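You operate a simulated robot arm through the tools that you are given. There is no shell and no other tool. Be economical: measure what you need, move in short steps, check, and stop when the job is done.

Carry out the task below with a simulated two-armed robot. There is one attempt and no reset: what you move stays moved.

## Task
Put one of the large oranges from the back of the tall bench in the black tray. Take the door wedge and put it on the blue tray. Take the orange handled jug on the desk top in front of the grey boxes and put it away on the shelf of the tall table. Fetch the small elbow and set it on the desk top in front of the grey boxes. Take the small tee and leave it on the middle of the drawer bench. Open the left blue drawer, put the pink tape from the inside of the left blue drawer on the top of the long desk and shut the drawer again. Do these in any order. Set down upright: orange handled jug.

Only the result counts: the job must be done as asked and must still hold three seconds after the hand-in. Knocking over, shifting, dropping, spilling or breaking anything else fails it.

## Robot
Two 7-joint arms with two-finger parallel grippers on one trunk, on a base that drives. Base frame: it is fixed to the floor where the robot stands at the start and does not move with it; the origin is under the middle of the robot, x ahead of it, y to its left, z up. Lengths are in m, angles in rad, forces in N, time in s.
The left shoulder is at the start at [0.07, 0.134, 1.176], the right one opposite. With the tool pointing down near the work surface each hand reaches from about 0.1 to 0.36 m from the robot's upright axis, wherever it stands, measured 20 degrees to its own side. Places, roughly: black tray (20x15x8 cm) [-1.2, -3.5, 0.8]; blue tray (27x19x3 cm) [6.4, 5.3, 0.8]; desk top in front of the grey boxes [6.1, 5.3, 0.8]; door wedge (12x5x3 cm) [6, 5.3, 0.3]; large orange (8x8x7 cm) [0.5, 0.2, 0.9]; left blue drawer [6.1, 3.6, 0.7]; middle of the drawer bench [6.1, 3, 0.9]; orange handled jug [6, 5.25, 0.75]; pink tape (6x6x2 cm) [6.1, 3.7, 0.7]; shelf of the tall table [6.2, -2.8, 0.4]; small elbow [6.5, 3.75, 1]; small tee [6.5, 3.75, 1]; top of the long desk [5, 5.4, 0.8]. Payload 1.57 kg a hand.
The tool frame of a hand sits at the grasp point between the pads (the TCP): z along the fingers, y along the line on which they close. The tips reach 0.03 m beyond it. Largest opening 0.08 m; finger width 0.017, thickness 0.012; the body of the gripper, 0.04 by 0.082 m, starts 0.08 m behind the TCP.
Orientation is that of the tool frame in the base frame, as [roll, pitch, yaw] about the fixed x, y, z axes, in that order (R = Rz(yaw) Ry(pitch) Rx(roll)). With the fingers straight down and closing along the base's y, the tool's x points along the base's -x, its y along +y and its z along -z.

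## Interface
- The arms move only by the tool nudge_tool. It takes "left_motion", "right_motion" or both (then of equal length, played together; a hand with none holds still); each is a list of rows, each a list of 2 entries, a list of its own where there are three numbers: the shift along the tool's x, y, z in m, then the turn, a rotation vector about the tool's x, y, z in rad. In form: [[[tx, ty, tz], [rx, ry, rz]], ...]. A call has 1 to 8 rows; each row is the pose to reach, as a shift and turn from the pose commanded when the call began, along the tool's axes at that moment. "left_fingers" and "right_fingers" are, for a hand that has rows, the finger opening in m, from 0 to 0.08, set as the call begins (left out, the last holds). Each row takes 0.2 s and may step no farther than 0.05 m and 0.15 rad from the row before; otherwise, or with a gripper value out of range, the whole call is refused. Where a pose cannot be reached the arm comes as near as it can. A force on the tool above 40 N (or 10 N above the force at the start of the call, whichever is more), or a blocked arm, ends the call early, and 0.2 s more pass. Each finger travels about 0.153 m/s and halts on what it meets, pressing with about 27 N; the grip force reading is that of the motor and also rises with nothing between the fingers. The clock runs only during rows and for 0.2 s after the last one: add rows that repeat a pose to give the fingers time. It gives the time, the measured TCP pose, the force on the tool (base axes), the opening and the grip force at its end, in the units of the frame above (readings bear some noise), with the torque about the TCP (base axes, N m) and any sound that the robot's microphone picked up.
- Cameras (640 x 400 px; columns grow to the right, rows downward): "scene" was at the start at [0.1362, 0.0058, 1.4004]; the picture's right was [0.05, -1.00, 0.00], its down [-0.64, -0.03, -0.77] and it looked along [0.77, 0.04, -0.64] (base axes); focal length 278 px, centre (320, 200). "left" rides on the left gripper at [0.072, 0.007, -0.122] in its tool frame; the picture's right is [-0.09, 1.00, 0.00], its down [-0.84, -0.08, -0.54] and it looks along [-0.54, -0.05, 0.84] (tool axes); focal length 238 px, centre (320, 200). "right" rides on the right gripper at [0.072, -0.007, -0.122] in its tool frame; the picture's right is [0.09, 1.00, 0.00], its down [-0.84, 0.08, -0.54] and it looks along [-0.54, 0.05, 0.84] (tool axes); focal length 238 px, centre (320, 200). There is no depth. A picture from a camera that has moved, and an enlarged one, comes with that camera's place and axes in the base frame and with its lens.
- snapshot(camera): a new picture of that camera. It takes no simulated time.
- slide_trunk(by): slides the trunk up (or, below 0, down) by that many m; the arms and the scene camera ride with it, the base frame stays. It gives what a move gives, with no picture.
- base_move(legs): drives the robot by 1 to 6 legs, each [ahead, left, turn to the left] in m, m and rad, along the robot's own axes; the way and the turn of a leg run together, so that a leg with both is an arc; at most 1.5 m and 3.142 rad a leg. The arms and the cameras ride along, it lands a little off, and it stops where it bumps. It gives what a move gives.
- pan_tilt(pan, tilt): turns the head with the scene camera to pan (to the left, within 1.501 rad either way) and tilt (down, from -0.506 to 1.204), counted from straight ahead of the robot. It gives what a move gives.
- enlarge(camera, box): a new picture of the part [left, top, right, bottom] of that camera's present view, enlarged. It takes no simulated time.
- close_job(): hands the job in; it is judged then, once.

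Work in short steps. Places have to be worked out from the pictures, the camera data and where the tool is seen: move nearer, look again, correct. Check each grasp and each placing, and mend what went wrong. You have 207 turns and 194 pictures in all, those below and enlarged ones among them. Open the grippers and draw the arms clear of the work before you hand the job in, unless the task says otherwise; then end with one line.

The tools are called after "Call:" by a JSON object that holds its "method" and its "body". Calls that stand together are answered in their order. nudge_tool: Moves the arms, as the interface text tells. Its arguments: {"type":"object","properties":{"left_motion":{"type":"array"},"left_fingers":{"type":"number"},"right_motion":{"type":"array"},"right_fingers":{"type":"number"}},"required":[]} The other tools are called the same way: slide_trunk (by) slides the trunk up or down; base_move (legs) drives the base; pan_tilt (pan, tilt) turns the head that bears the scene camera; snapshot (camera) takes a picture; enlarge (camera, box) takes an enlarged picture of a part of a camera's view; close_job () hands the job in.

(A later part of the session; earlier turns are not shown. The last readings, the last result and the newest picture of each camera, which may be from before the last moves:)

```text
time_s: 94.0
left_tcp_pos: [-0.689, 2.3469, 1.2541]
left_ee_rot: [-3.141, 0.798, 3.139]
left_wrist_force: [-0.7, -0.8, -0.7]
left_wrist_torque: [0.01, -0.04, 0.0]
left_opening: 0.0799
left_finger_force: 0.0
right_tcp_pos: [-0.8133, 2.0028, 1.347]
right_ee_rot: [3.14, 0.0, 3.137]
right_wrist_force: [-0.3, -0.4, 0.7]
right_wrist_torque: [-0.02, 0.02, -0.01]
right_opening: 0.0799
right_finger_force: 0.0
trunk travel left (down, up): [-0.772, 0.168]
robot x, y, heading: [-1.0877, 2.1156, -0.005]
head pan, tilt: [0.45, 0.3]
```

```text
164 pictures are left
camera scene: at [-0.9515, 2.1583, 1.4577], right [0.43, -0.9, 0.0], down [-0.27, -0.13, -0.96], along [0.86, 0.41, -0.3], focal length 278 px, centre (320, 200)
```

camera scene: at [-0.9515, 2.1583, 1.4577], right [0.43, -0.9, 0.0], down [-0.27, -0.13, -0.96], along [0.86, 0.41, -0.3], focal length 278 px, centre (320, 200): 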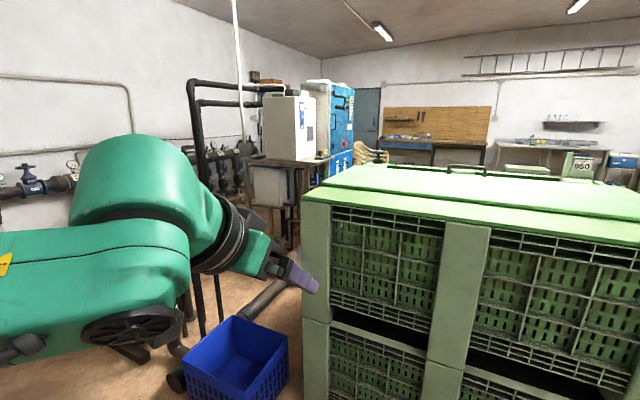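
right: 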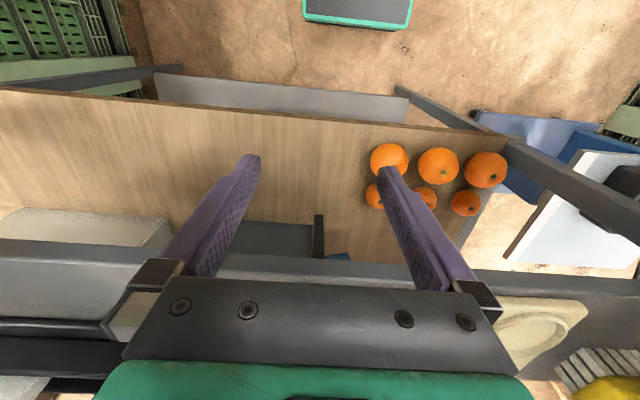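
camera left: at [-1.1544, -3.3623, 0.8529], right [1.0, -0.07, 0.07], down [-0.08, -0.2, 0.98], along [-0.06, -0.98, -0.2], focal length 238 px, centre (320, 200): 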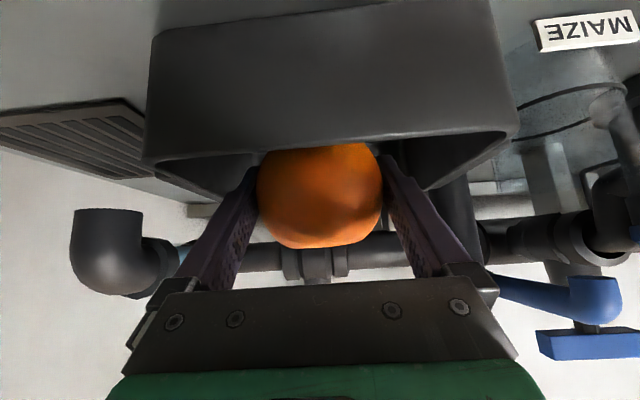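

That side is blocked by floor pipes. I'll go back right to the lane between the fittings bench and the valve bench (y≈-2.75) and look along +x.

Call:
{"method": "base_move", "body": {"legs": [[0, -1.5, 0], [0, -1.5, 0], [0, -1.3, 0], [0, -0.5, 0]]}}

Call:
{"method": "pan_tilt", "body": {"pan": 0.0, "tilt": 0.3}}

Call:
{"method": "snapshot", "body": {"camera": "scene"}}

```text
time_s: 117.1
left_tcp_pos: [-0.6395, -2.4344, 1.2536]
left_ee_rot: [-3.138, 0.799, -3.106]
left_wrist_force: [0.6, 0.3, -0.6]
left_wrist_torque: [-0.02, -0.02, -0.04]
left_opening: 0.0798
left_finger_force: 0.0
right_tcp_pos: [-0.7505, -2.7838, 1.3479]
right_ee_rot: [3.14, 0.004, -3.108]
right_wrist_force: [-0.2, 0.6, 0.1]
right_wrist_torque: [-0.04, -0.02, 0.01]
right_opening: 0.0798
right_finger_force: 0.1
trunk travel left (down, up): [-0.772, 0.168]
robot x, y, heading: [-1.0247, -2.6839, 0.036]
head pan, tilt: [0.45, 0.3]
```

```text
time_s: 118.0
left_tcp_pos: [-0.6396, -2.4367, 1.2541]
left_ee_rot: [-3.14, 0.798, -3.107]
left_wrist_force: [-0.5, 0.2, 0.3]
left_wrist_torque: [0.0, 0.01, -0.03]
left_opening: 0.0799
left_finger_force: 0.0
right_tcp_pos: [-0.75, -2.7854, 1.3477]
right_ee_rot: [3.14, 0.003, -3.109]
right_wrist_force: [0.1, 0.6, 0.1]
right_wrist_torque: [-0.01, 0.03, -0.02]
right_opening: 0.0802
right_finger_force: 0.0
trunk travel left (down, up): [-0.772, 0.168]
robot x, y, heading: [-1.0277, -2.6857, 0.034]
head pan, tilt: [0.0, 0.3]
```

```text
163 pictures are left
camera scene: at [-0.8842, -2.6763, 1.4577], right [0.03, -1.0, 0.0], down [-0.3, -0.01, -0.96], along [0.95, 0.03, -0.3], focal length 278 px, centre (320, 200)
```

scene: 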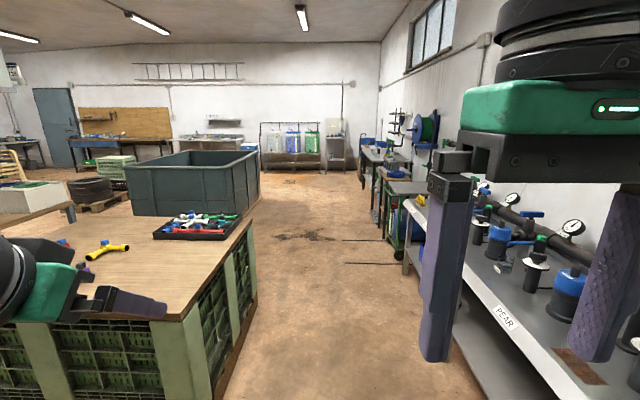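

There is a clear 1.3 m aisle along y≈-2.7. I'll straighten up and drive down it.

Call:
{"method": "base_move", "body": {"legs": [[0, -0.03, -0.034], [1.5, 0, 0], [1.0, 0, 0]]}}

Call:
{"method": "pan_tilt", "body": {"pan": 0.5, "tilt": 0.3}}

Call:
{"method": "snapshot", "body": {"camera": "scene"}}

```text
time_s: 130.8
left_tcp_pos: [1.905, -2.5381, 1.255]
left_ee_rot: [-3.14, 0.8, 3.109]
left_wrist_force: [0.7, -0.3, -1.2]
left_wrist_torque: [0.02, 0.02, 0.0]
left_opening: 0.08
left_finger_force: 0.1
right_tcp_pos: [1.7711, -2.877, 1.3487]
right_ee_rot: [3.139, 0.002, 3.108]
right_wrist_force: [-0.2, 0.4, 0.5]
right_wrist_torque: [0.0, -0.04, 0.02]
right_opening: 0.0801
right_finger_force: 0.1
trunk travel left (down, up): [-0.772, 0.168]
robot x, y, heading: [1.498, -2.7588, -0.034]
head pan, tilt: [0.0, 0.3]
```

```text
time_s: 131.8
left_tcp_pos: [1.9056, -2.5379, 1.2548]
left_ee_rot: [-3.139, 0.797, 3.11]
left_wrist_force: [-0.4, -0.5, 0.1]
left_wrist_torque: [-0.01, -0.03, -0.02]
left_opening: 0.0801
left_finger_force: 0.2
right_tcp_pos: [1.7712, -2.8782, 1.3476]
right_ee_rot: [3.14, -0.001, 3.106]
right_wrist_force: [0.3, 0.9, 0.3]
right_wrist_torque: [-0.04, 0.01, 0.04]
right_opening: 0.0799
right_finger_force: 0.2
trunk travel left (down, up): [-0.772, 0.168]
robot x, y, heading: [1.4991, -2.7561, -0.04]
head pan, tilt: [0.499, 0.3]
```

```text
162 pictures are left
camera scene: at [1.6364, -2.7149, 1.4577], right [0.45, -0.89, 0.0], down [-0.26, -0.13, -0.96], along [0.85, 0.43, -0.3], focal length 278 px, centre (320, 200)
```

scene: 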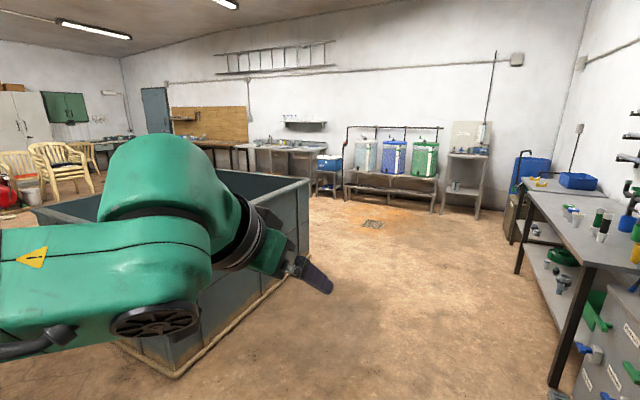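

The bin spans x 2.37–3.39, and the tall table with its shelf is visible in the far right corner. I'll drive on to x≈4.3, turn to face +y, and look.

Call:
{"method": "base_move", "body": {"legs": [[0, 0, 0.038], [1.5, 0.0, 0], [1.2, 0, 0], [0, 0, 1.57]]}}

Call:
{"method": "pan_tilt", "body": {"pan": -0.2, "tilt": 0.3}}

Call:
{"method": "snapshot", "body": {"camera": "scene"}}

```text
time_s: 149.1
left_tcp_pos: [3.9509, -2.3449, 1.2533]
left_ee_rot: [-3.138, 0.798, -1.535]
left_wrist_force: [0.4, -0.2, 0.5]
left_wrist_torque: [0.01, -0.01, 0.02]
left_opening: 0.0801
left_finger_force: 0.1
right_tcp_pos: [4.2996, -2.4557, 1.3488]
right_ee_rot: [3.139, 0.001, -1.536]
right_wrist_force: [-0.1, 0.5, -0.7]
right_wrist_torque: [-0.03, 0.0, -0.04]
right_opening: 0.0799
right_finger_force: 0.2
trunk travel left (down, up): [-0.772, 0.168]
robot x, y, heading: [4.202, -2.7354, 1.605]
head pan, tilt: [0.499, 0.3]
```

```text
time_s: 150.2
left_tcp_pos: [3.95, -2.3438, 1.254]
left_ee_rot: [-3.139, 0.799, -1.534]
left_wrist_force: [-0.4, 0.1, -0.4]
left_wrist_torque: [-0.01, -0.01, 0.01]
left_opening: 0.0799
left_finger_force: 0.1
right_tcp_pos: [4.2994, -2.4556, 1.3476]
right_ee_rot: [3.14, 0.002, -1.536]
right_wrist_force: [-0.4, 1.8, -0.6]
right_wrist_torque: [0.0, 0.0, 0.01]
right_opening: 0.0801
right_finger_force: 0.0
trunk travel left (down, up): [-0.772, 0.168]
robot x, y, heading: [4.1935, -2.7323, 1.606]
head pan, tilt: [-0.201, 0.3]
```

```text
161 pictures are left
camera scene: at [4.2112, -2.5893, 1.4577], right [0.99, -0.17, 0.0], down [-0.05, -0.29, -0.96], along [0.16, 0.94, -0.3], focal length 278 px, centre (320, 200)
```

scene: 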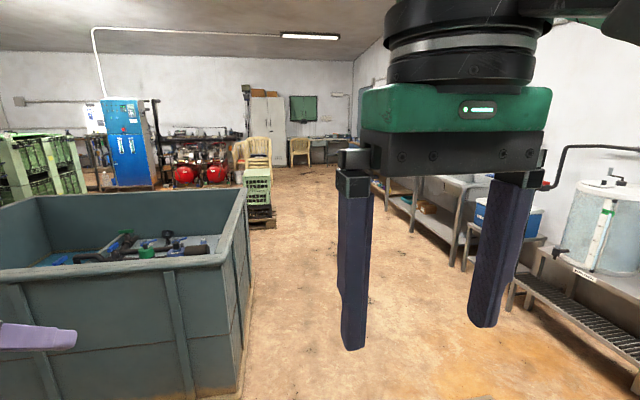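

The aisle between the crate (x≈4.25) and the right-hand tables (x≈6.05) is clear. I'll drive along x≈5.05 up to y≈2.

Call:
{"method": "base_move", "body": {"legs": [[0, 0, -0.035], [0, -0.85, 0], [1.5, 0, 0], [1.5, 0, 0], [1.5, 0, 0]]}}

Call:
{"method": "pan_tilt", "body": {"pan": -0.6, "tilt": 0.3}}

Call:
{"method": "snapshot", "body": {"camera": "scene"}}

Call:
{"method": "pan_tilt", "body": {"pan": 0.1, "tilt": 0.3}}

Call:
{"method": "snapshot", "body": {"camera": "scene"}}

```text
time_s: 176.0
left_tcp_pos: [4.7303, 2.1323, 1.2546]
left_ee_rot: [-3.14, 0.8, -1.549]
left_wrist_force: [-0.4, 0.0, 0.6]
left_wrist_torque: [-0.03, -0.01, -0.01]
left_opening: 0.0803
left_finger_force: 0.1
right_tcp_pos: [5.0764, 2.0157, 1.3479]
right_ee_rot: [3.14, 0.001, -1.551]
right_wrist_force: [-0.3, -0.2, 0.6]
right_wrist_torque: [0.02, 0.03, -0.01]
right_opening: 0.08
right_finger_force: 0.0
trunk travel left (down, up): [-0.772, 0.168]
robot x, y, heading: [4.9725, 1.7405, 1.595]
head pan, tilt: [-0.201, 0.3]
```

```text
time_s: 176.8
left_tcp_pos: [4.7312, 2.1329, 1.2538]
left_ee_rot: [-3.141, 0.797, -1.551]
left_wrist_force: [-0.3, 0.3, 0.0]
left_wrist_torque: [-0.01, -0.02, -0.02]
left_opening: 0.0798
left_finger_force: 0.0
right_tcp_pos: [5.0769, 2.0174, 1.3471]
right_ee_rot: [3.139, 0.002, -1.551]
right_wrist_force: [0.1, -0.1, 0.7]
right_wrist_torque: [-0.03, 0.01, -0.03]
right_opening: 0.0801
right_finger_force: 0.0
trunk travel left (down, up): [-0.772, 0.168]
robot x, y, heading: [4.9716, 1.738, 1.586]
head pan, tilt: [-0.6, 0.3]
```

```text
160 pictures are left
camera scene: at [5.0211, 1.8704, 1.4577], right [0.84, -0.55, 0.0], down [-0.16, -0.25, -0.96], along [0.52, 0.8, -0.3], focal length 278 px, centre (320, 200)
```

scene: 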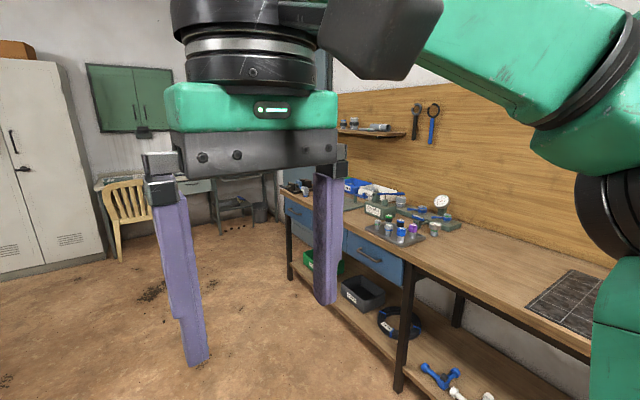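

```text
time_s: 177.9
left_tcp_pos: [4.7306, 2.133, 1.2537]
left_ee_rot: [-3.14, 0.8, -1.551]
left_wrist_force: [-0.1, -0.4, -0.4]
left_wrist_torque: [-0.01, -0.02, -0.01]
left_opening: 0.0802
left_finger_force: 0.1
right_tcp_pos: [5.078, 2.0174, 1.3479]
right_ee_rot: [3.139, 0.002, -1.551]
right_wrist_force: [-0.2, -0.6, 0.5]
right_wrist_torque: [-0.03, 0.01, 0.0]
right_opening: 0.0801
right_finger_force: 0.1
trunk travel left (down, up): [-0.772, 0.168]
robot x, y, heading: [4.9693, 1.7413, 1.588]
head pan, tilt: [0.099, 0.3]
```

```text
159 pictures are left
camera scene: at [4.9591, 1.8849, 1.4577], right [0.99, 0.12, 0.0], down [0.03, -0.29, -0.96], along [-0.11, 0.95, -0.3], focal length 278 px, centre (320, 200)
```

scene: 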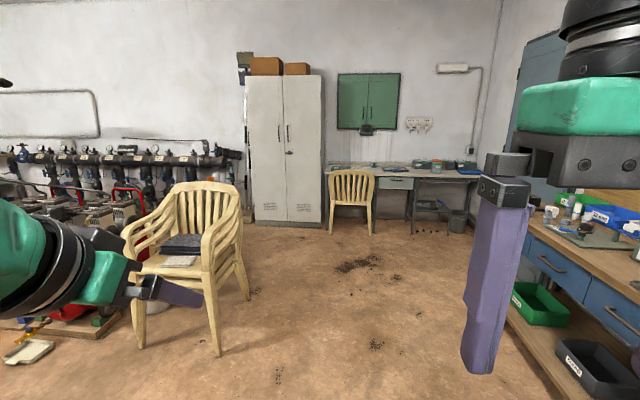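

The drawer bench is on the right and the long desk is against the back wall. I'll zoom on the desk corner region.

Call:
{"method": "enlarge", "body": {"camera": "scene", "box": [320, 140, 500, 252]}}

```text
3.56 times, centred on (410, 196) of scene
camera zoom: at [4.9591, 1.8849, 1.4577], right [0.99, 0.12, 0.0], down [0.03, -0.29, -0.96], along [-0.11, 0.95, -0.3], focal length 988 px, centre (0, 214)
```

zoom: 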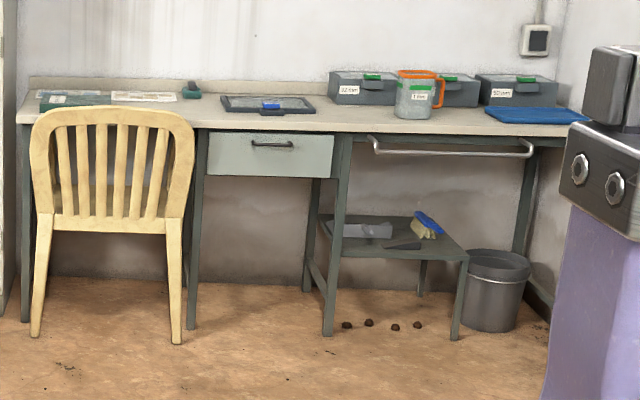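

Everything I need is visible: jug, boxes, blue tray, and the wedge on the low shelf under the desk. I'll start at the drawer bench by driving up and facing it.

Call:
{"method": "base_move", "body": {"legs": [[1.5, 0, 0], [0.15, 0, 0], [0, 0, -1.59]]}}

Call:
{"method": "pan_tilt", "body": {"pan": 0.1, "tilt": 0.45}}

Call:
{"method": "snapshot", "body": {"camera": "scene"}}

```text
time_s: 190.2
left_tcp_pos: [5.3187, 3.6349, 1.2549]
left_ee_rot: [-3.14, 0.797, -3.133]
left_wrist_force: [0.7, -0.6, 0.1]
left_wrist_torque: [0.01, -0.03, 0.02]
left_opening: 0.0799
left_finger_force: 0.1
right_tcp_pos: [5.1983, 3.2891, 1.3476]
right_ee_rot: [3.139, 0.0, -3.133]
right_wrist_force: [-0.5, -0.1, 0.8]
right_wrist_torque: [0.03, -0.03, 0.0]
right_opening: 0.0802
right_finger_force: 0.1
trunk travel left (down, up): [-0.772, 0.168]
robot x, y, heading: [4.9223, 3.3977, 0.009]
head pan, tilt: [0.099, 0.3]
```

```text
time_s: 190.9
left_tcp_pos: [5.3184, 3.6339, 1.2546]
left_ee_rot: [-3.139, 0.798, -3.134]
left_wrist_force: [-0.1, -0.2, 0.0]
left_wrist_torque: [0.0, 0.0, -0.02]
left_opening: 0.0802
left_finger_force: 0.0
right_tcp_pos: [5.1983, 3.288, 1.3467]
right_ee_rot: [3.14, 0.001, -3.135]
right_wrist_force: [-0.1, 0.1, 0.4]
right_wrist_torque: [-0.01, 0.0, -0.01]
right_opening: 0.0802
right_finger_force: 0.1
trunk travel left (down, up): [-0.772, 0.168]
robot x, y, heading: [4.9218, 3.3968, 0.0]
head pan, tilt: [0.099, 0.45]
```

```text
157 pictures are left
camera scene: at [5.0665, 3.4101, 1.4438], right [0.11, -0.99, 0.0], down [-0.43, -0.05, -0.9], along [0.9, 0.1, -0.43], focal length 278 px, centre (320, 200)
```

scene: 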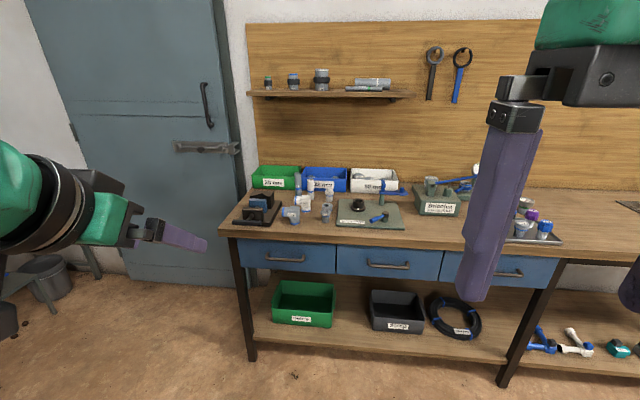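

I'll zoom in on the bench-top area to identify the small elbow and tee.

Call:
{"method": "enlarge", "body": {"camera": "scene", "box": [220, 60, 420, 185]}}

Call:
{"method": "enlarge", "body": {"camera": "scene", "box": [220, 150, 420, 275]}}

```text
3.20 times, centred on (320, 122) of scene
camera zoom: at [5.0665, 3.4101, 1.4438], right [0.11, -0.99, 0.0], down [-0.43, -0.05, -0.9], along [0.9, 0.1, -0.43], focal length 889 px, centre (320, 448)
```

zoom: 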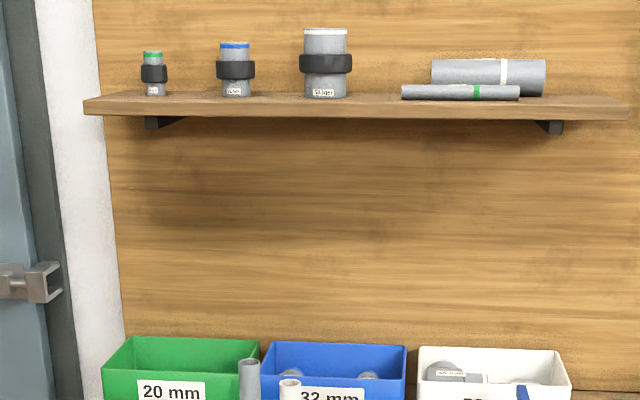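

```text
3.20 times, centred on (320, 212) of scene
camera zoom: at [5.0665, 3.4101, 1.4438], right [0.11, -0.99, 0.0], down [-0.43, -0.05, -0.9], along [0.9, 0.1, -0.43], focal length 889 px, centre (320, 160)
```

zoom: 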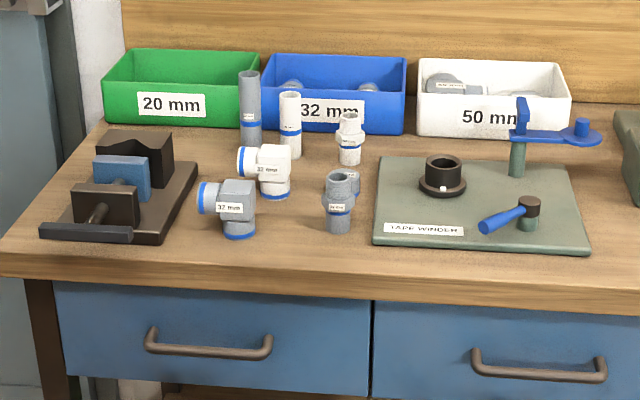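

The 20 mm (small) parts should be in the green bin at the back, near [6.5, 3.8]. I need to know the arm's forward reach, so I'll extend the left hand forward in free air.

Call:
{"method": "nudge_tool", "body": {"left_motion": [[[-0.034, 0, 0.035], [0, 0, 0]], [[-0.068, 0, 0.07], [0, 0, 0]], [[-0.102, 0, 0.105], [0, 0, 0]], [[-0.136, 0, 0.14], [0, 0, 0]], [[-0.17, 0, 0.175], [0, 0, 0]], [[-0.204, 0, 0.21], [0, 0, 0]], [[-0.238, 0, 0.245], [0, 0, 0]], [[-0.272, 0, 0.28], [0, 0, 0]]]}}

```text
time_s: 192.7
left_tcp_pos: [5.626, 3.6525, 1.2312]
left_ee_rot: [3.141, 0.8, -3.134]
left_wrist_force: [0.3, 0.4, 0.2]
left_wrist_torque: [-0.02, 0.0, 0.02]
left_opening: 0.0798
left_finger_force: 0.0
left hand out of reach, approached as far as the arm can: row 7, 8
right_tcp_pos: [5.1966, 3.2878, 1.3487]
right_ee_rot: [3.14, 0.002, -3.135]
right_wrist_force: [-0.8, 0.9, 0.0]
right_wrist_torque: [0.01, 0.0, 0.02]
right_opening: 0.0798
right_finger_force: 0.0
trunk travel left (down, up): [-0.772, 0.168]
robot x, y, heading: [4.9256, 3.3997, 0.005]
head pan, tilt: [0.099, 0.45]
```

At 45° pitch the hand reaches 0.70 m from the axis. I'll approach the bench to x≈5.57 with the hands high and look into the green bin from above.

Call:
{"method": "slide_trunk", "body": {"by": 0.15}}

Call:
{"method": "nudge_tool", "body": {"left_motion": [[[0, 0, -0.05], [0, 0, 0]], [[0, 0, -0.1], [0, 0, 0]], [[0, 0, -0.15], [0, 0, 0]], [[0, 0, -0.2], [0, 0, 0]], [[0, 0, -0.2], [0, 0, 0]]]}}

Call:
{"method": "base_move", "body": {"legs": [[0.64, 0.1, 0]]}}

Call:
{"method": "pan_tilt", "body": {"pan": 0.3, "tilt": 0.6}}

Call:
{"method": "snapshot", "body": {"camera": "scene"}}

```text
time_s: 194.5
left_tcp_pos: [5.6253, 3.652, 1.3791]
left_ee_rot: [-3.139, 0.801, -3.133]
left_wrist_force: [0.8, -0.9, 0.7]
left_wrist_torque: [0.04, 0.0, 0.0]
left_opening: 0.0799
left_finger_force: 0.1
right_tcp_pos: [5.1993, 3.2881, 1.4973]
right_ee_rot: [3.139, 0.002, -3.133]
right_wrist_force: [-1.3, 0.2, -0.3]
right_wrist_torque: [-0.01, -0.01, 0.0]
right_opening: 0.08
right_finger_force: 0.2
trunk travel left (down, up): [-0.922, 0.018]
robot x, y, heading: [4.9232, 3.3988, 0.008]
head pan, tilt: [0.099, 0.45]
```

```text
time_s: 195.7
left_tcp_pos: [5.4798, 3.6524, 1.5219]
left_ee_rot: [-3.14, 0.8, -3.132]
left_wrist_force: [0.2, -0.7, 0.6]
left_wrist_torque: [0.03, 0.0, 0.0]
left_opening: 0.0802
left_finger_force: 0.0
right_tcp_pos: [5.1985, 3.2878, 1.497]
right_ee_rot: [3.139, 0.003, -3.134]
right_wrist_force: [-0.5, 0.1, 0.1]
right_wrist_torque: [0.01, -0.01, -0.04]
right_opening: 0.0799
right_finger_force: 0.2
trunk travel left (down, up): [-0.922, 0.018]
robot x, y, heading: [4.9244, 3.3997, 0.008]
head pan, tilt: [0.099, 0.45]
```

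```text
time_s: 199.3
left_tcp_pos: [6.1158, 3.7514, 1.5229]
left_ee_rot: [-3.139, 0.803, -3.137]
left_wrist_force: [-0.8, 0.4, -0.8]
left_wrist_torque: [0.02, -0.01, 0.01]
left_opening: 0.0803
left_finger_force: 0.0
right_tcp_pos: [5.8333, 3.3902, 1.4978]
right_ee_rot: [3.141, 0.004, -3.14]
right_wrist_force: [-0.6, 0.4, 0.0]
right_wrist_torque: [0.01, -0.01, 0.01]
right_opening: 0.0799
right_finger_force: 0.0
trunk travel left (down, up): [-0.922, 0.018]
robot x, y, heading: [5.5619, 3.4978, -0.003]
head pan, tilt: [0.099, 0.45]
```

```text
time_s: 200.0
left_tcp_pos: [6.1165, 3.7514, 1.5234]
left_ee_rot: [-3.138, 0.799, -3.139]
left_wrist_force: [-0.8, 0.3, -0.8]
left_wrist_torque: [0.02, 0.02, 0.05]
left_opening: 0.08
left_finger_force: 0.1
right_tcp_pos: [5.8344, 3.3901, 1.4982]
right_ee_rot: [3.139, 0.001, -3.139]
right_wrist_force: [0.2, 0.5, 0.2]
right_wrist_torque: [0.01, 0.01, -0.01]
right_opening: 0.0798
right_finger_force: 0.0
trunk travel left (down, up): [-0.922, 0.018]
robot x, y, heading: [5.5581, 3.5033, 0.003]
head pan, tilt: [0.3, 0.6]
```

```text
154 pictures are left
camera scene: at [5.6959, 3.5288, 1.5803], right [0.3, -0.95, 0.0], down [-0.54, -0.17, -0.83], along [0.79, 0.24, -0.56], focal length 278 px, centre (320, 200)
```

scene: 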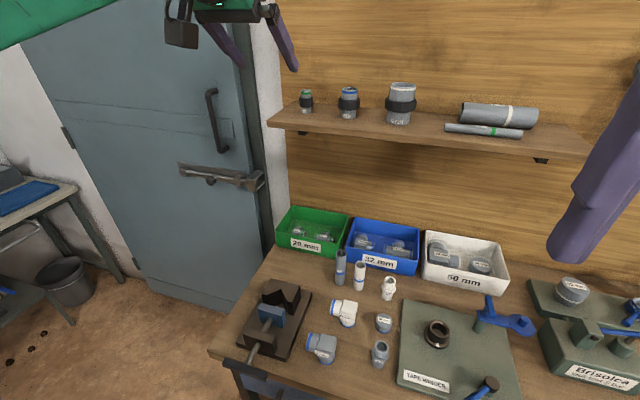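

Call:
{"method": "enlarge", "body": {"camera": "scene", "box": [260, 190, 390, 271]}}

```text
4.92 times, centred on (325, 230) of scene
camera zoom: at [5.6959, 3.5288, 1.5803], right [0.3, -0.95, 0.0], down [-0.54, -0.17, -0.83], along [0.79, 0.24, -0.56], focal length 1367 px, centre (295, 50)
```

zoom: 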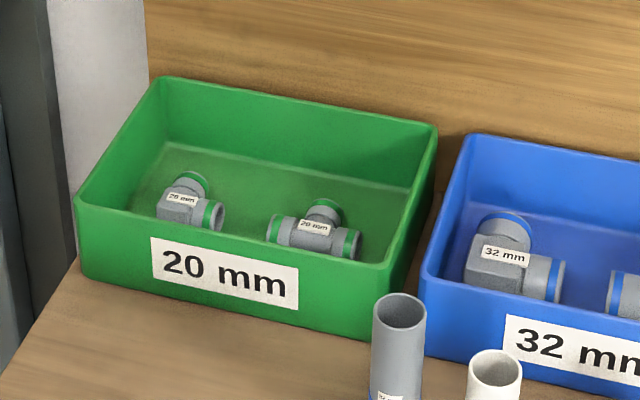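

The elbow is at about [6.447, 3.84] and the tee at about [6.442, 3.74], in the green bin (rim z≈0.934). I need to know how close the base can get, so I'll look down at the base and bench edge.

Call:
{"method": "pan_tilt", "body": {"pan": 0.0, "tilt": 1.2}}

Call:
{"method": "snapshot", "body": {"camera": "scene"}}

```text
time_s: 201.0
left_tcp_pos: [6.1175, 3.7517, 1.5217]
left_ee_rot: [-3.141, 0.8, -3.138]
left_wrist_force: [-0.6, 0.2, 0.2]
left_wrist_torque: [-0.01, 0.04, 0.01]
left_opening: 0.0801
left_finger_force: 0.0
right_tcp_pos: [5.8357, 3.3906, 1.4981]
right_ee_rot: [3.141, 0.003, -3.14]
right_wrist_force: [-0.4, 0.7, 0.3]
right_wrist_torque: [-0.01, -0.01, -0.02]
right_opening: 0.0803
right_finger_force: 0.0
trunk travel left (down, up): [-0.922, 0.018]
robot x, y, heading: [5.5593, 3.5041, 0.0]
head pan, tilt: [0.0, 1.201]
```

```text
152 pictures are left
camera scene: at [5.6684, 3.5028, 1.5356], right [0.0, -1.0, 0.0], down [-0.93, 0.0, -0.36], along [0.36, 0.0, -0.93], focal length 278 px, centre (320, 200)
```

scene: 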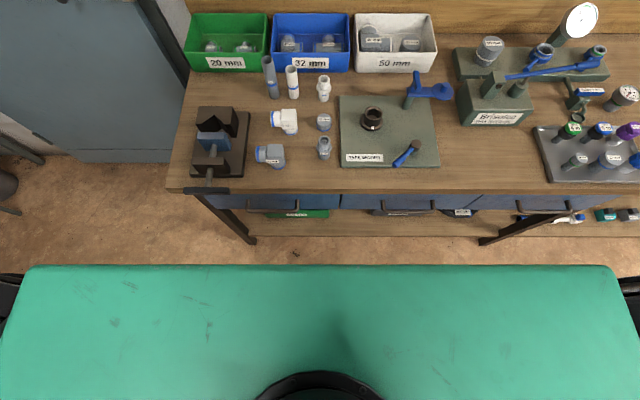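

The bench edge is at x≈5.957 and the lower shelf front at about 5.99. I'll edge forward 0.1 and watch for bumps.

Call:
{"method": "base_move", "body": {"legs": [[0.1, 0.1, 0]]}}

```text
time_s: 202.3
left_tcp_pos: [6.2133, 3.8457, 1.5238]
left_ee_rot: [3.141, 0.804, 3.14]
left_wrist_force: [0.2, -0.6, 0.7]
left_wrist_torque: [0.02, 0.0, 0.01]
left_opening: 0.0799
left_finger_force: 0.1
right_tcp_pos: [5.9291, 3.4847, 1.4982]
right_ee_rot: [3.137, 0.005, 3.141]
right_wrist_force: [0.0, 0.2, 0.2]
right_wrist_torque: [-0.02, -0.03, 0.0]
right_opening: 0.0799
right_finger_force: 0.1
trunk travel left (down, up): [-0.922, 0.018]
robot x, y, heading: [5.6599, 3.5997, -0.001]
head pan, tilt: [0.0, 1.201]
```

No bump at 5.66. I'll lower the trunk 0.30 and extend the left hand toward a point above the elbow.

Call:
{"method": "slide_trunk", "body": {"by": -0.28}}

Call:
{"method": "nudge_tool", "body": {"left_motion": [[[-0.025, 0, 0.035], [0, 0, 0]], [[-0.05, 0, 0.07], [0, 0, 0]], [[-0.075, 0, 0.105], [0, 0, 0]], [[-0.09, 0, 0.14], [0, 0, 0]], [[-0.105, 0, 0.175], [0, 0, 0]], [[-0.105, 0, 0.21], [0, 0, 0]], [[-0.105, 0, 0.21], [0, 0, 0]]]}}

Call:
{"method": "snapshot", "body": {"camera": "left"}}

```text
time_s: 205.2
left_tcp_pos: [6.2161, 3.8492, 1.2431]
left_ee_rot: [-3.141, 0.8, 3.141]
left_wrist_force: [0.0, -1.0, 0.1]
left_wrist_torque: [-0.03, -0.03, -0.03]
left_opening: 0.0799
left_finger_force: 0.1
right_tcp_pos: [5.9345, 3.4883, 1.2189]
right_ee_rot: [3.14, 0.003, 3.142]
right_wrist_force: [0.2, -1.1, -0.7]
right_wrist_torque: [0.03, -0.03, 0.0]
right_opening: 0.08
right_finger_force: 0.0
trunk travel left (down, up): [-0.642, 0.298]
robot x, y, heading: [5.6627, 3.6022, -0.003]
head pan, tilt: [0.0, 1.201]
```

```text
time_s: 206.8
left_tcp_pos: [6.3522, 3.8796, 1.148]
left_ee_rot: [3.141, 0.8, -3.141]
left_wrist_force: [-0.2, -0.5, 0.2]
left_wrist_torque: [-0.02, 0.01, 0.02]
left_opening: 0.08
left_finger_force: 0.0
left hand out of reach, approached as far as the arm can: row 2, 3, 4, 5, 6, 7
right_tcp_pos: [5.9355, 3.4873, 1.2169]
right_ee_rot: [3.138, -0.001, 3.141]
right_wrist_force: [-0.8, -1.2, 0.2]
right_wrist_torque: [-0.02, 0.05, -0.02]
right_opening: 0.0803
right_finger_force: 0.1
trunk travel left (down, up): [-0.642, 0.298]
robot x, y, heading: [5.6611, 3.5971, -0.001]
head pan, tilt: [0.0, 1.201]
```

```text
151 pictures are left
camera left: at [6.2143, 3.8867, 1.1812], right [0.06, 1.0, 0.07], down [0.19, -0.08, 0.98], along [0.98, -0.05, -0.2], focal length 238 px, centre (320, 200)
```

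left: 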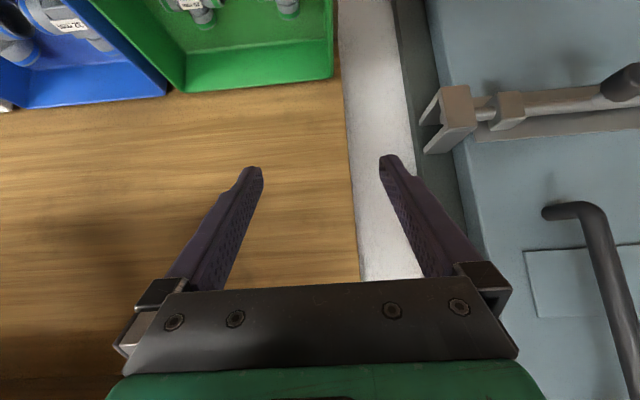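

The reach is short by about 6–7 cm. I'll first ease the base forward 0.06, then continue extending downwards, which should reach further.

Call:
{"method": "base_move", "body": {"legs": [[0.06, -0.02, 0]]}}

Call:
{"method": "nudge_tool", "body": {"left_motion": [[[0.025, 0, 0.025], [0, 0, 0]], [[0.05, 0, 0.05], [0, 0, 0]], [[0.075, -0.01, 0.075], [0, 0, 0]], [[0.09, -0.02, 0.09], [0, 0, 0]], [[0.09, -0.02, 0.09], [0, 0, 0]]]}}

Call:
{"method": "snapshot", "body": {"camera": "left"}}

```text
time_s: 207.7
left_tcp_pos: [6.4066, 3.8628, 1.1514]
left_ee_rot: [-3.138, 0.804, -3.137]
left_wrist_force: [-0.5, 0.2, 0.3]
left_wrist_torque: [0.01, 0.0, -0.02]
left_opening: 0.0799
left_finger_force: 0.1
right_tcp_pos: [5.9922, 3.4696, 1.2188]
right_ee_rot: [3.14, 0.005, -3.14]
right_wrist_force: [-1.0, -0.3, -0.4]
right_wrist_torque: [0.06, 0.01, 0.0]
right_opening: 0.0799
right_finger_force: 0.1
trunk travel left (down, up): [-0.642, 0.298]
robot x, y, heading: [5.7214, 3.5814, 0.002]
head pan, tilt: [0.0, 1.201]
```

```text
time_s: 208.9
left_tcp_pos: [6.4129, 3.8432, 1.0199]
left_ee_rot: [-3.138, 0.803, -3.137]
left_wrist_force: [0.0, 0.9, 0.2]
left_wrist_torque: [0.03, 0.01, -0.01]
left_opening: 0.0799
left_finger_force: 0.1
right_tcp_pos: [5.9943, 3.4691, 1.2177]
right_ee_rot: [3.141, 0.002, -3.139]
right_wrist_force: [0.4, -0.4, -0.6]
right_wrist_torque: [0.01, -0.02, 0.0]
right_opening: 0.08
right_finger_force: 0.1
trunk travel left (down, up): [-0.642, 0.298]
robot x, y, heading: [5.7196, 3.5772, -0.001]
head pan, tilt: [0.0, 1.201]
```

```text
150 pictures are left
camera left: at [6.2754, 3.8485, 1.0543], right [0.06, 1.0, 0.06], down [0.19, -0.08, 0.98], along [0.98, -0.05, -0.2], focal length 238 px, centre (320, 200)
```

left: 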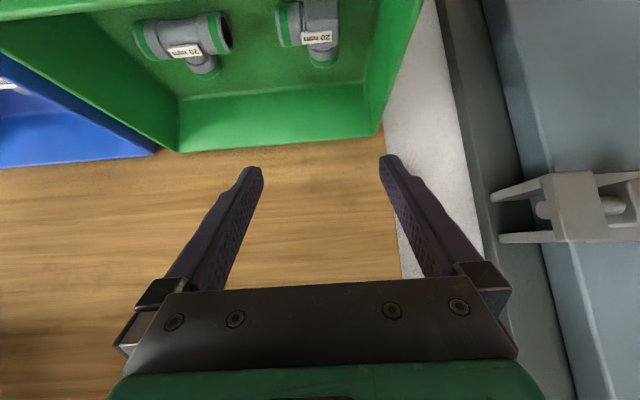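

The hand is right above the elbow (centre about [6.427, 3.841]). Before lowering, I'll check arm clearance over the bench in the scene view.

Call:
{"method": "pan_tilt", "body": {"pan": 0.5, "tilt": 0.75}}

Call:
{"method": "snapshot", "body": {"camera": "scene"}}

```text
time_s: 209.9
left_tcp_pos: [6.4124, 3.8414, 1.0221]
left_ee_rot: [-3.14, 0.802, -3.139]
left_wrist_force: [-0.1, -0.3, -0.3]
left_wrist_torque: [0.01, -0.02, 0.03]
left_opening: 0.0802
left_finger_force: 0.0
right_tcp_pos: [5.9948, 3.4693, 1.2183]
right_ee_rot: [3.141, 0.003, -3.14]
right_wrist_force: [-0.2, 0.3, 0.4]
right_wrist_torque: [0.06, 0.02, -0.04]
right_opening: 0.0799
right_finger_force: 0.1
trunk travel left (down, up): [-0.642, 0.298]
robot x, y, heading: [5.7241, 3.5837, -0.001]
head pan, tilt: [0.499, 0.75]
```

```text
149 pictures are left
camera scene: at [5.844, 3.6217, 1.2873], right [0.48, -0.88, 0.0], down [-0.6, -0.33, -0.73], along [0.64, 0.35, -0.68], focal length 278 px, centre (320, 200)
```

scene: 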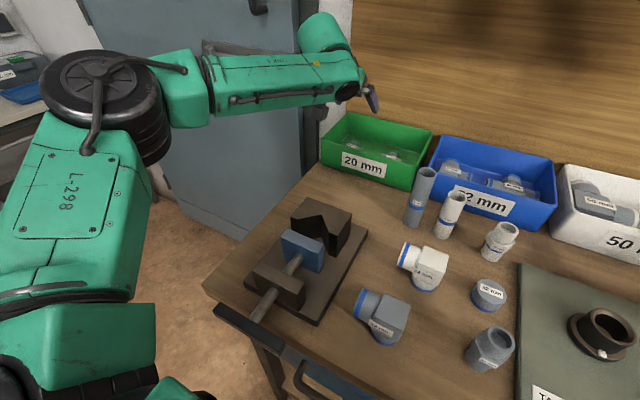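

The forearm passes close to the vise, so I'll descend with the arm rather than the trunk, in two steps.

Call:
{"method": "nudge_tool", "body": {"left_motion": [[[0.025, -0.0005, 0.0245], [0, 0, 0]], [[0.05, -0.0005, 0.049], [0, 0, 0]], [[0.05, -0.0005, 0.049], [0, 0, 0]]]}}

Call:
{"method": "snapshot", "body": {"camera": "left"}}

```text
time_s: 210.7
left_tcp_pos: [6.4128, 3.8411, 0.952]
left_ee_rot: [-3.138, 0.803, -3.141]
left_wrist_force: [0.2, 0.0, -0.4]
left_wrist_torque: [0.03, -0.03, 0.01]
left_opening: 0.0801
left_finger_force: 0.1
right_tcp_pos: [5.9935, 3.4697, 1.2183]
right_ee_rot: [3.137, 0.002, -3.141]
right_wrist_force: [0.3, -0.4, 0.3]
right_wrist_torque: [-0.02, -0.01, 0.01]
right_opening: 0.0801
right_finger_force: 0.1
trunk travel left (down, up): [-0.642, 0.298]
robot x, y, heading: [5.7199, 3.5805, -0.001]
head pan, tilt: [0.499, 0.75]
```

```text
148 pictures are left
camera left: at [6.2765, 3.848, 0.9849], right [0.06, 1.0, 0.07], down [0.19, -0.08, 0.98], along [0.98, -0.05, -0.19], focal length 238 px, centre (320, 200)
```

left: 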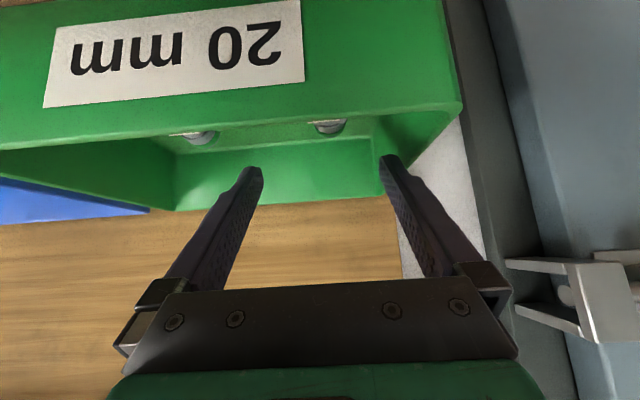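

The +y bin wall is close to the left finger, so I'll narrow the opening to 0.07, shift 3 mm, and descend the last 5 cm.

Call:
{"method": "nudge_tool", "body": {"left_motion": [[[0.0, -0.003, 0.0], [0, 0, 0]], [[0.018, -0.003, 0.0175], [0, 0, 0]], [[0.036, -0.003, 0.035], [0, 0, 0]], [[0.036, -0.003, 0.035], [0, 0, 0]]], "left_fingers": 0.07}}

Call:
{"method": "snapshot", "body": {"camera": "scene"}}

```text
time_s: 211.7
left_tcp_pos: [6.4126, 3.8386, 0.9016]
left_ee_rot: [-3.14, 0.808, -3.141]
left_wrist_force: [6.5, 1.2, 6.8]
left_wrist_torque: [0.29, 0.58, -0.28]
left_opening: 0.0709
left_finger_force: 0.6
right_tcp_pos: [5.9954, 3.4694, 1.2179]
right_ee_rot: [3.138, 0.0, -3.139]
right_wrist_force: [-0.2, -0.3, 0.6]
right_wrist_torque: [0.02, 0.0, 0.01]
right_opening: 0.0801
right_finger_force: 0.1
trunk travel left (down, up): [-0.642, 0.298]
robot x, y, heading: [5.719, 3.5778, -0.002]
head pan, tilt: [0.499, 0.75]
```

```text
147 pictures are left
camera scene: at [5.8443, 3.6213, 1.2875], right [0.48, -0.88, 0.0], down [-0.6, -0.33, -0.73], along [0.64, 0.35, -0.68], focal length 278 px, centre (320, 200)
```

scene: 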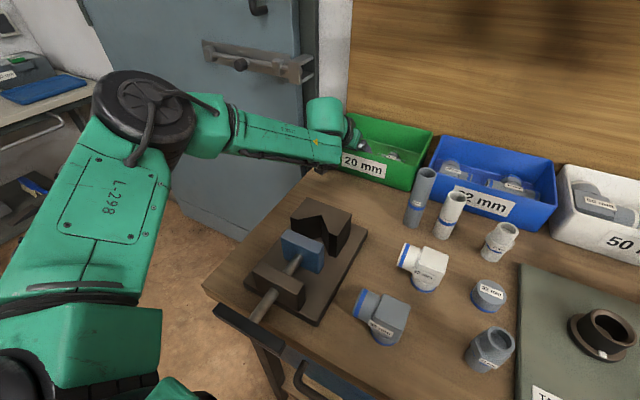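

The readings show about 9 N with the hand's underside touching the front rim. I'll ease off 5 mm along the tool's -x, then close.

Call:
{"method": "nudge_tool", "body": {"left_motion": [[[-0.005, 0, 0.001], [0, 0, 0]], [[-0.005, 0, 0.001], [0, 0, 0]]]}}

Call:
{"method": "nudge_tool", "body": {"left_motion": [[[0, 0, 0], [0, 0, 0]], [[0, 0, 0], [0, 0, 0]], [[0, 0, 0], [0, 0, 0]]], "left_fingers": 0.02}}

```text
time_s: 212.3
left_tcp_pos: [6.4163, 3.8385, 0.9032]
left_ee_rot: [-3.14, 0.802, -3.138]
left_wrist_force: [-0.6, 0.3, 0.1]
left_wrist_torque: [-0.01, -0.01, -0.02]
left_opening: 0.0699
left_finger_force: 0.1
right_tcp_pos: [5.9943, 3.4693, 1.2175]
right_ee_rot: [3.14, 0.003, -3.139]
right_wrist_force: [0.4, 0.2, 0.5]
right_wrist_torque: [-0.01, 0.01, 0.03]
right_opening: 0.0799
right_finger_force: 0.1
trunk travel left (down, up): [-0.642, 0.298]
robot x, y, heading: [5.7214, 3.58, 0.003]
head pan, tilt: [0.499, 0.75]
```

```text
time_s: 213.1
left_tcp_pos: [6.4163, 3.838, 0.9032]
left_ee_rot: [-3.14, 0.802, -3.138]
left_wrist_force: [0.1, -0.2, 0.5]
left_wrist_torque: [-0.01, -0.02, 0.0]
left_opening: 0.0467
left_finger_force: 27.1
right_tcp_pos: [5.9953, 3.468, 1.2187]
right_ee_rot: [3.139, 0.005, -3.138]
right_wrist_force: [-0.7, 0.5, 0.8]
right_wrist_torque: [0.02, 0.0, 0.0]
right_opening: 0.0801
right_finger_force: 0.1
trunk travel left (down, up): [-0.642, 0.298]
robot x, y, heading: [5.7224, 3.5829, -0.002]
head pan, tilt: [0.499, 0.75]
```

Gripped at 0.0467, which matches the elbow. I'll lift straight up 10 cm and verify.

Call:
{"method": "nudge_tool", "body": {"left_motion": [[[-0.034, 0, -0.034], [0, 0, 0]], [[-0.06, 0, -0.06], [0, 0, 0]], [[-0.09, 0, -0.088], [0, 0, 0]], [[-0.09, 0, -0.088], [0, 0, 0]]]}}

Call:
{"method": "snapshot", "body": {"camera": "left"}}

Call:
{"method": "snapshot", "body": {"camera": "scene"}}

```text
time_s: 214.1
left_tcp_pos: [6.4174, 3.8395, 1.0308]
left_ee_rot: [-3.141, 0.802, -3.14]
left_wrist_force: [0.4, 0.3, 0.2]
left_wrist_torque: [-0.01, 0.0, 0.02]
left_opening: 0.0466
left_finger_force: 27.0
right_tcp_pos: [5.9948, 3.4685, 1.2176]
right_ee_rot: [3.141, 0.002, -3.14]
right_wrist_force: [-0.2, -1.0, -0.3]
right_wrist_torque: [0.01, 0.01, -0.03]
right_opening: 0.0798
right_finger_force: 0.1
trunk travel left (down, up): [-0.642, 0.298]
robot x, y, heading: [5.7199, 3.5806, -0.001]
head pan, tilt: [0.499, 0.75]
```

```text
146 pictures are left
camera left: at [6.2801, 3.8452, 1.0633], right [0.06, 1.0, 0.06], down [0.19, -0.08, 0.98], along [0.98, -0.05, -0.2], focal length 238 px, centre (320, 200)
```

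left: 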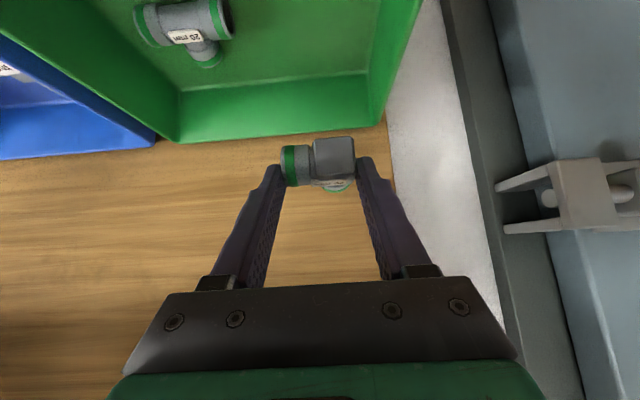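

```text
145 pictures are left
camera scene: at [5.8442, 3.622, 1.2873], right [0.48, -0.88, 0.0], down [-0.6, -0.33, -0.73], along [0.64, 0.35, -0.68], focal length 278 px, centre (320, 200)
```

scene: 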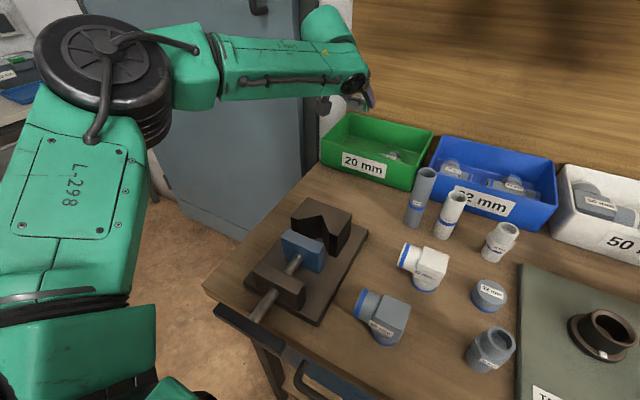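

The elbow is held. The tee is best taken with the same hand later, because the right arm would hit the standing pipes. I'll deliver the elbow first: raise, back out, turn to face the desk.

Call:
{"method": "slide_trunk", "body": {"by": 0.15}}

Call:
{"method": "base_move", "body": {"legs": [[-0.5, 0, 0], [0, 0, 1.57]]}}

Call:
{"method": "nudge_tool", "body": {"left_motion": [[[0.035, 0, -0.035], [0, 0, 0]], [[0.07, 0, -0.07], [0, 0, 0]], [[0.105, 0, -0.105], [0, 0, 0]], [[0.14, 0, -0.14], [0, 0, 0]], [[0.14, 0, -0.14], [0, 0, 0]]]}}

Call:
{"method": "pan_tilt", "body": {"pan": -0.4, "tilt": 0.45}}

Call:
{"method": "snapshot", "body": {"camera": "scene"}}

```text
time_s: 215.8
left_tcp_pos: [6.4169, 3.84, 1.1798]
left_ee_rot: [-3.14, 0.803, -3.139]
left_wrist_force: [1.4, -0.3, -0.3]
left_wrist_torque: [0.02, 0.03, 0.0]
left_opening: 0.0465
left_finger_force: 27.3
right_tcp_pos: [5.9941, 3.4687, 1.3683]
right_ee_rot: [3.139, 0.001, -3.14]
right_wrist_force: [-0.5, 0.2, 0.4]
right_wrist_torque: [0.03, 0.0, 0.03]
right_opening: 0.08
right_finger_force: 0.0
trunk travel left (down, up): [-0.792, 0.148]
robot x, y, heading: [5.7216, 3.5812, -0.003]
head pan, tilt: [0.499, 0.75]
```

```text
time_s: 222.6
left_tcp_pos: [4.9561, 4.2736, 1.1799]
left_ee_rot: [-3.139, 0.802, -1.562]
left_wrist_force: [-0.6, 0.7, 0.9]
left_wrist_torque: [0.01, 0.0, -0.01]
left_opening: 0.0469
left_finger_force: 26.5
right_tcp_pos: [5.3293, 3.8538, 1.3673]
right_ee_rot: [3.138, 0.0, -1.566]
right_wrist_force: [1.0, 0.6, 0.1]
right_wrist_torque: [-0.01, 0.0, -0.01]
right_opening: 0.0802
right_finger_force: 0.1
trunk travel left (down, up): [-0.792, 0.148]
robot x, y, heading: [5.2199, 3.5804, 1.577]
head pan, tilt: [0.499, 0.75]
```

```text
time_s: 223.8
left_tcp_pos: [4.9595, 4.0782, 1.1768]
left_ee_rot: [-3.139, 0.803, -1.561]
left_wrist_force: [-0.3, 0.2, -0.1]
left_wrist_torque: [-0.01, 0.0, 0.01]
left_opening: 0.0466
left_finger_force: 26.6
right_tcp_pos: [5.3293, 3.8549, 1.3672]
right_ee_rot: [3.138, 0.003, -1.563]
right_wrist_force: [0.8, 0.1, 0.2]
right_wrist_torque: [-0.03, 0.05, -0.01]
right_opening: 0.0801
right_finger_force: 0.0
trunk travel left (down, up): [-0.792, 0.148]
robot x, y, heading: [5.2175, 3.5782, 1.58]
head pan, tilt: [0.499, 0.75]
```

```text
time_s: 225.0
left_tcp_pos: [4.9581, 4.0781, 1.1761]
left_ee_rot: [-3.141, 0.803, -1.561]
left_wrist_force: [0.1, -0.2, -0.7]
left_wrist_torque: [0.0, 0.03, 0.0]
left_opening: 0.0466
left_finger_force: 27.4
right_tcp_pos: [5.3279, 3.8542, 1.367]
right_ee_rot: [3.141, 0.001, -1.563]
right_wrist_force: [0.4, 0.0, 0.3]
right_wrist_torque: [0.01, 0.0, -0.03]
right_opening: 0.0799
right_finger_force: 0.1
trunk travel left (down, up): [-0.792, 0.148]
robot x, y, heading: [5.2194, 3.5797, 1.577]
head pan, tilt: [-0.4, 0.45]
```

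```text
144 pictures are left
camera scene: at [5.2544, 3.7158, 1.4637], right [0.92, -0.38, 0.0], down [-0.17, -0.4, -0.9], along [0.34, 0.83, -0.44], focal length 278 px, centre (320, 200)
```

scene: 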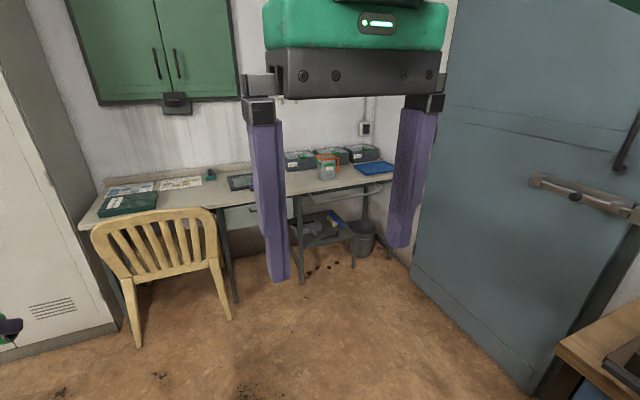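

Now I'll move nearer the right part of the desk, angled a bit to the right, and look at the placement area.

Call:
{"method": "base_move", "body": {"legs": [[0.7, -0.4, 0], [0, 0, -0.3]]}}

Call:
{"method": "pan_tilt", "body": {"pan": 0.1, "tilt": 0.55}}

Call:
{"method": "snapshot", "body": {"camera": "scene"}}

```text
time_s: 230.2
left_tcp_pos: [5.5064, 4.8336, 1.1765]
left_ee_rot: [-3.14, 0.804, -1.864]
left_wrist_force: [-0.1, 0.8, 0.0]
left_wrist_torque: [-0.02, 0.0, 0.0]
left_opening: 0.0467
left_finger_force: 26.6
right_tcp_pos: [5.7927, 4.5088, 1.3676]
right_ee_rot: [3.141, 0.001, -1.865]
right_wrist_force: [0.0, 0.4, -0.4]
right_wrist_torque: [0.01, 0.0, 0.0]
right_opening: 0.0798
right_finger_force: 0.0
trunk travel left (down, up): [-0.792, 0.148]
robot x, y, heading: [5.6116, 4.2781, 1.277]
head pan, tilt: [-0.4, 0.45]
```

```text
time_s: 231.2
left_tcp_pos: [5.5069, 4.8324, 1.1771]
left_ee_rot: [-3.14, 0.803, -1.863]
left_wrist_force: [1.0, 0.1, -0.9]
left_wrist_torque: [-0.03, 0.0, 0.01]
left_opening: 0.0468
left_finger_force: 27.1
right_tcp_pos: [5.7937, 4.5084, 1.3669]
right_ee_rot: [3.14, 0.004, -1.867]
right_wrist_force: [0.0, -0.5, 0.4]
right_wrist_torque: [-0.01, 0.01, 0.0]
right_opening: 0.0797
right_finger_force: 0.0
trunk travel left (down, up): [-0.792, 0.148]
robot x, y, heading: [5.6071, 4.2795, 1.272]
head pan, tilt: [0.099, 0.55]
```

```text
143 pictures are left
camera scene: at [5.6401, 4.4162, 1.4547], right [0.98, -0.2, 0.0], down [-0.1, -0.51, -0.85], along [0.17, 0.84, -0.52], focal length 278 px, centre (320, 200)
```

scene: 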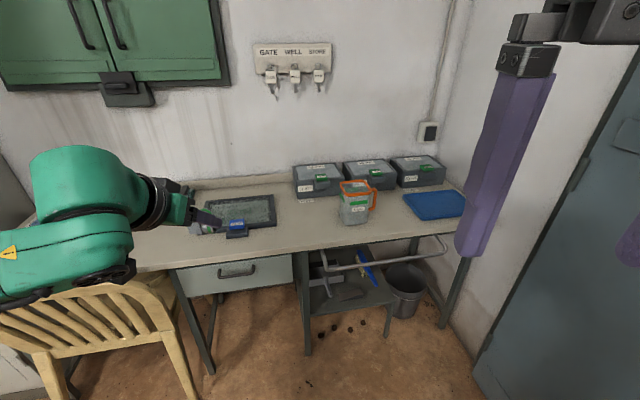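

The free spot in front of the first grey box, left of the jug, is around [5.82, 5.38]. I'll drive so the left hand is above it, staying high.

Call:
{"method": "base_move", "body": {"legs": [[0.6, -0.144, 0]]}}

Call:
{"method": "pan_tilt", "body": {"pan": 0.2, "tilt": 0.8}}

Call:
{"method": "snapshot", "body": {"camera": "scene"}}

Call:
{"method": "snapshot", "body": {"camera": "left"}}

```text
time_s: 234.7
left_tcp_pos: [5.8131, 5.3706, 1.1771]
left_ee_rot: [-3.14, 0.805, -1.853]
left_wrist_force: [0.3, 0.2, 0.3]
left_wrist_torque: [-0.01, 0.04, 0.0]
left_opening: 0.0466
left_finger_force: 27.3
right_tcp_pos: [6.103, 5.0484, 1.3684]
right_ee_rot: [3.14, 0.003, -1.855]
right_wrist_force: [1.0, 0.0, 0.2]
right_wrist_torque: [-0.02, 0.02, -0.03]
right_opening: 0.0799
right_finger_force: 0.0
trunk travel left (down, up): [-0.792, 0.148]
robot x, y, heading: [5.9176, 4.8203, 1.284]
head pan, tilt: [0.099, 0.55]
```

```text
time_s: 235.4
left_tcp_pos: [5.8135, 5.3722, 1.1774]
left_ee_rot: [-3.141, 0.801, -1.855]
left_wrist_force: [0.3, 0.0, 0.0]
left_wrist_torque: [-0.02, -0.03, 0.04]
left_opening: 0.0467
left_finger_force: 26.8
right_tcp_pos: [6.1038, 5.0504, 1.367]
right_ee_rot: [3.14, 0.002, -1.855]
right_wrist_force: [-0.4, 0.5, -0.2]
right_wrist_torque: [0.02, 0.0, 0.04]
right_opening: 0.08
right_finger_force: 0.0
trunk travel left (down, up): [-0.792, 0.148]
robot x, y, heading: [5.9187, 4.8185, 1.281]
head pan, tilt: [0.201, 0.799]
```

```text
142 pictures are left
camera scene: at [5.9412, 4.9491, 1.4333], right [1.0, -0.08, 0.0], down [-0.06, -0.71, -0.7], along [0.06, 0.69, -0.72], focal length 278 px, centre (320, 200)
```

scene: 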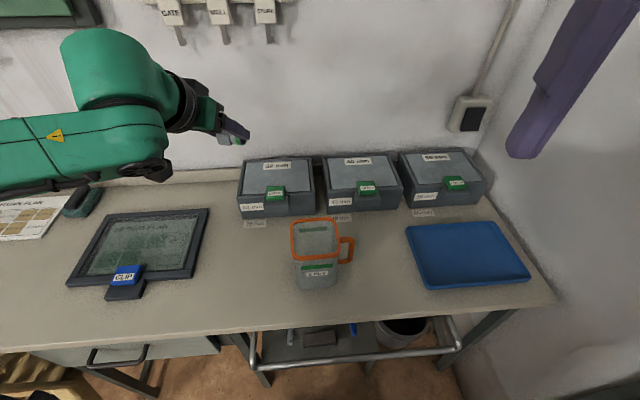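

```text
141 pictures are left
camera left: at [5.7692, 5.2411, 1.2101], right [-0.94, 0.34, 0.06], down [0.13, 0.16, 0.98], along [0.32, 0.93, -0.2], focal length 238 px, centre (320, 200)
```

left: 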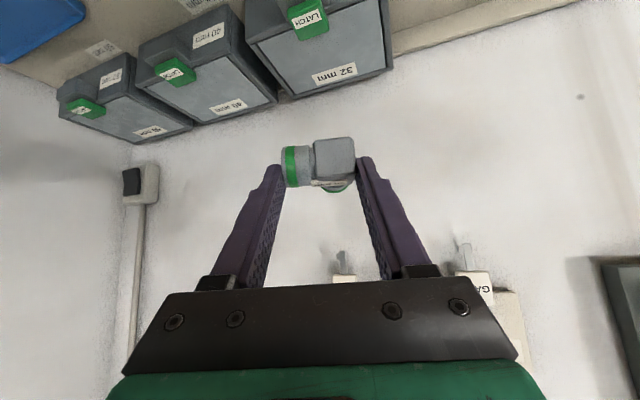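

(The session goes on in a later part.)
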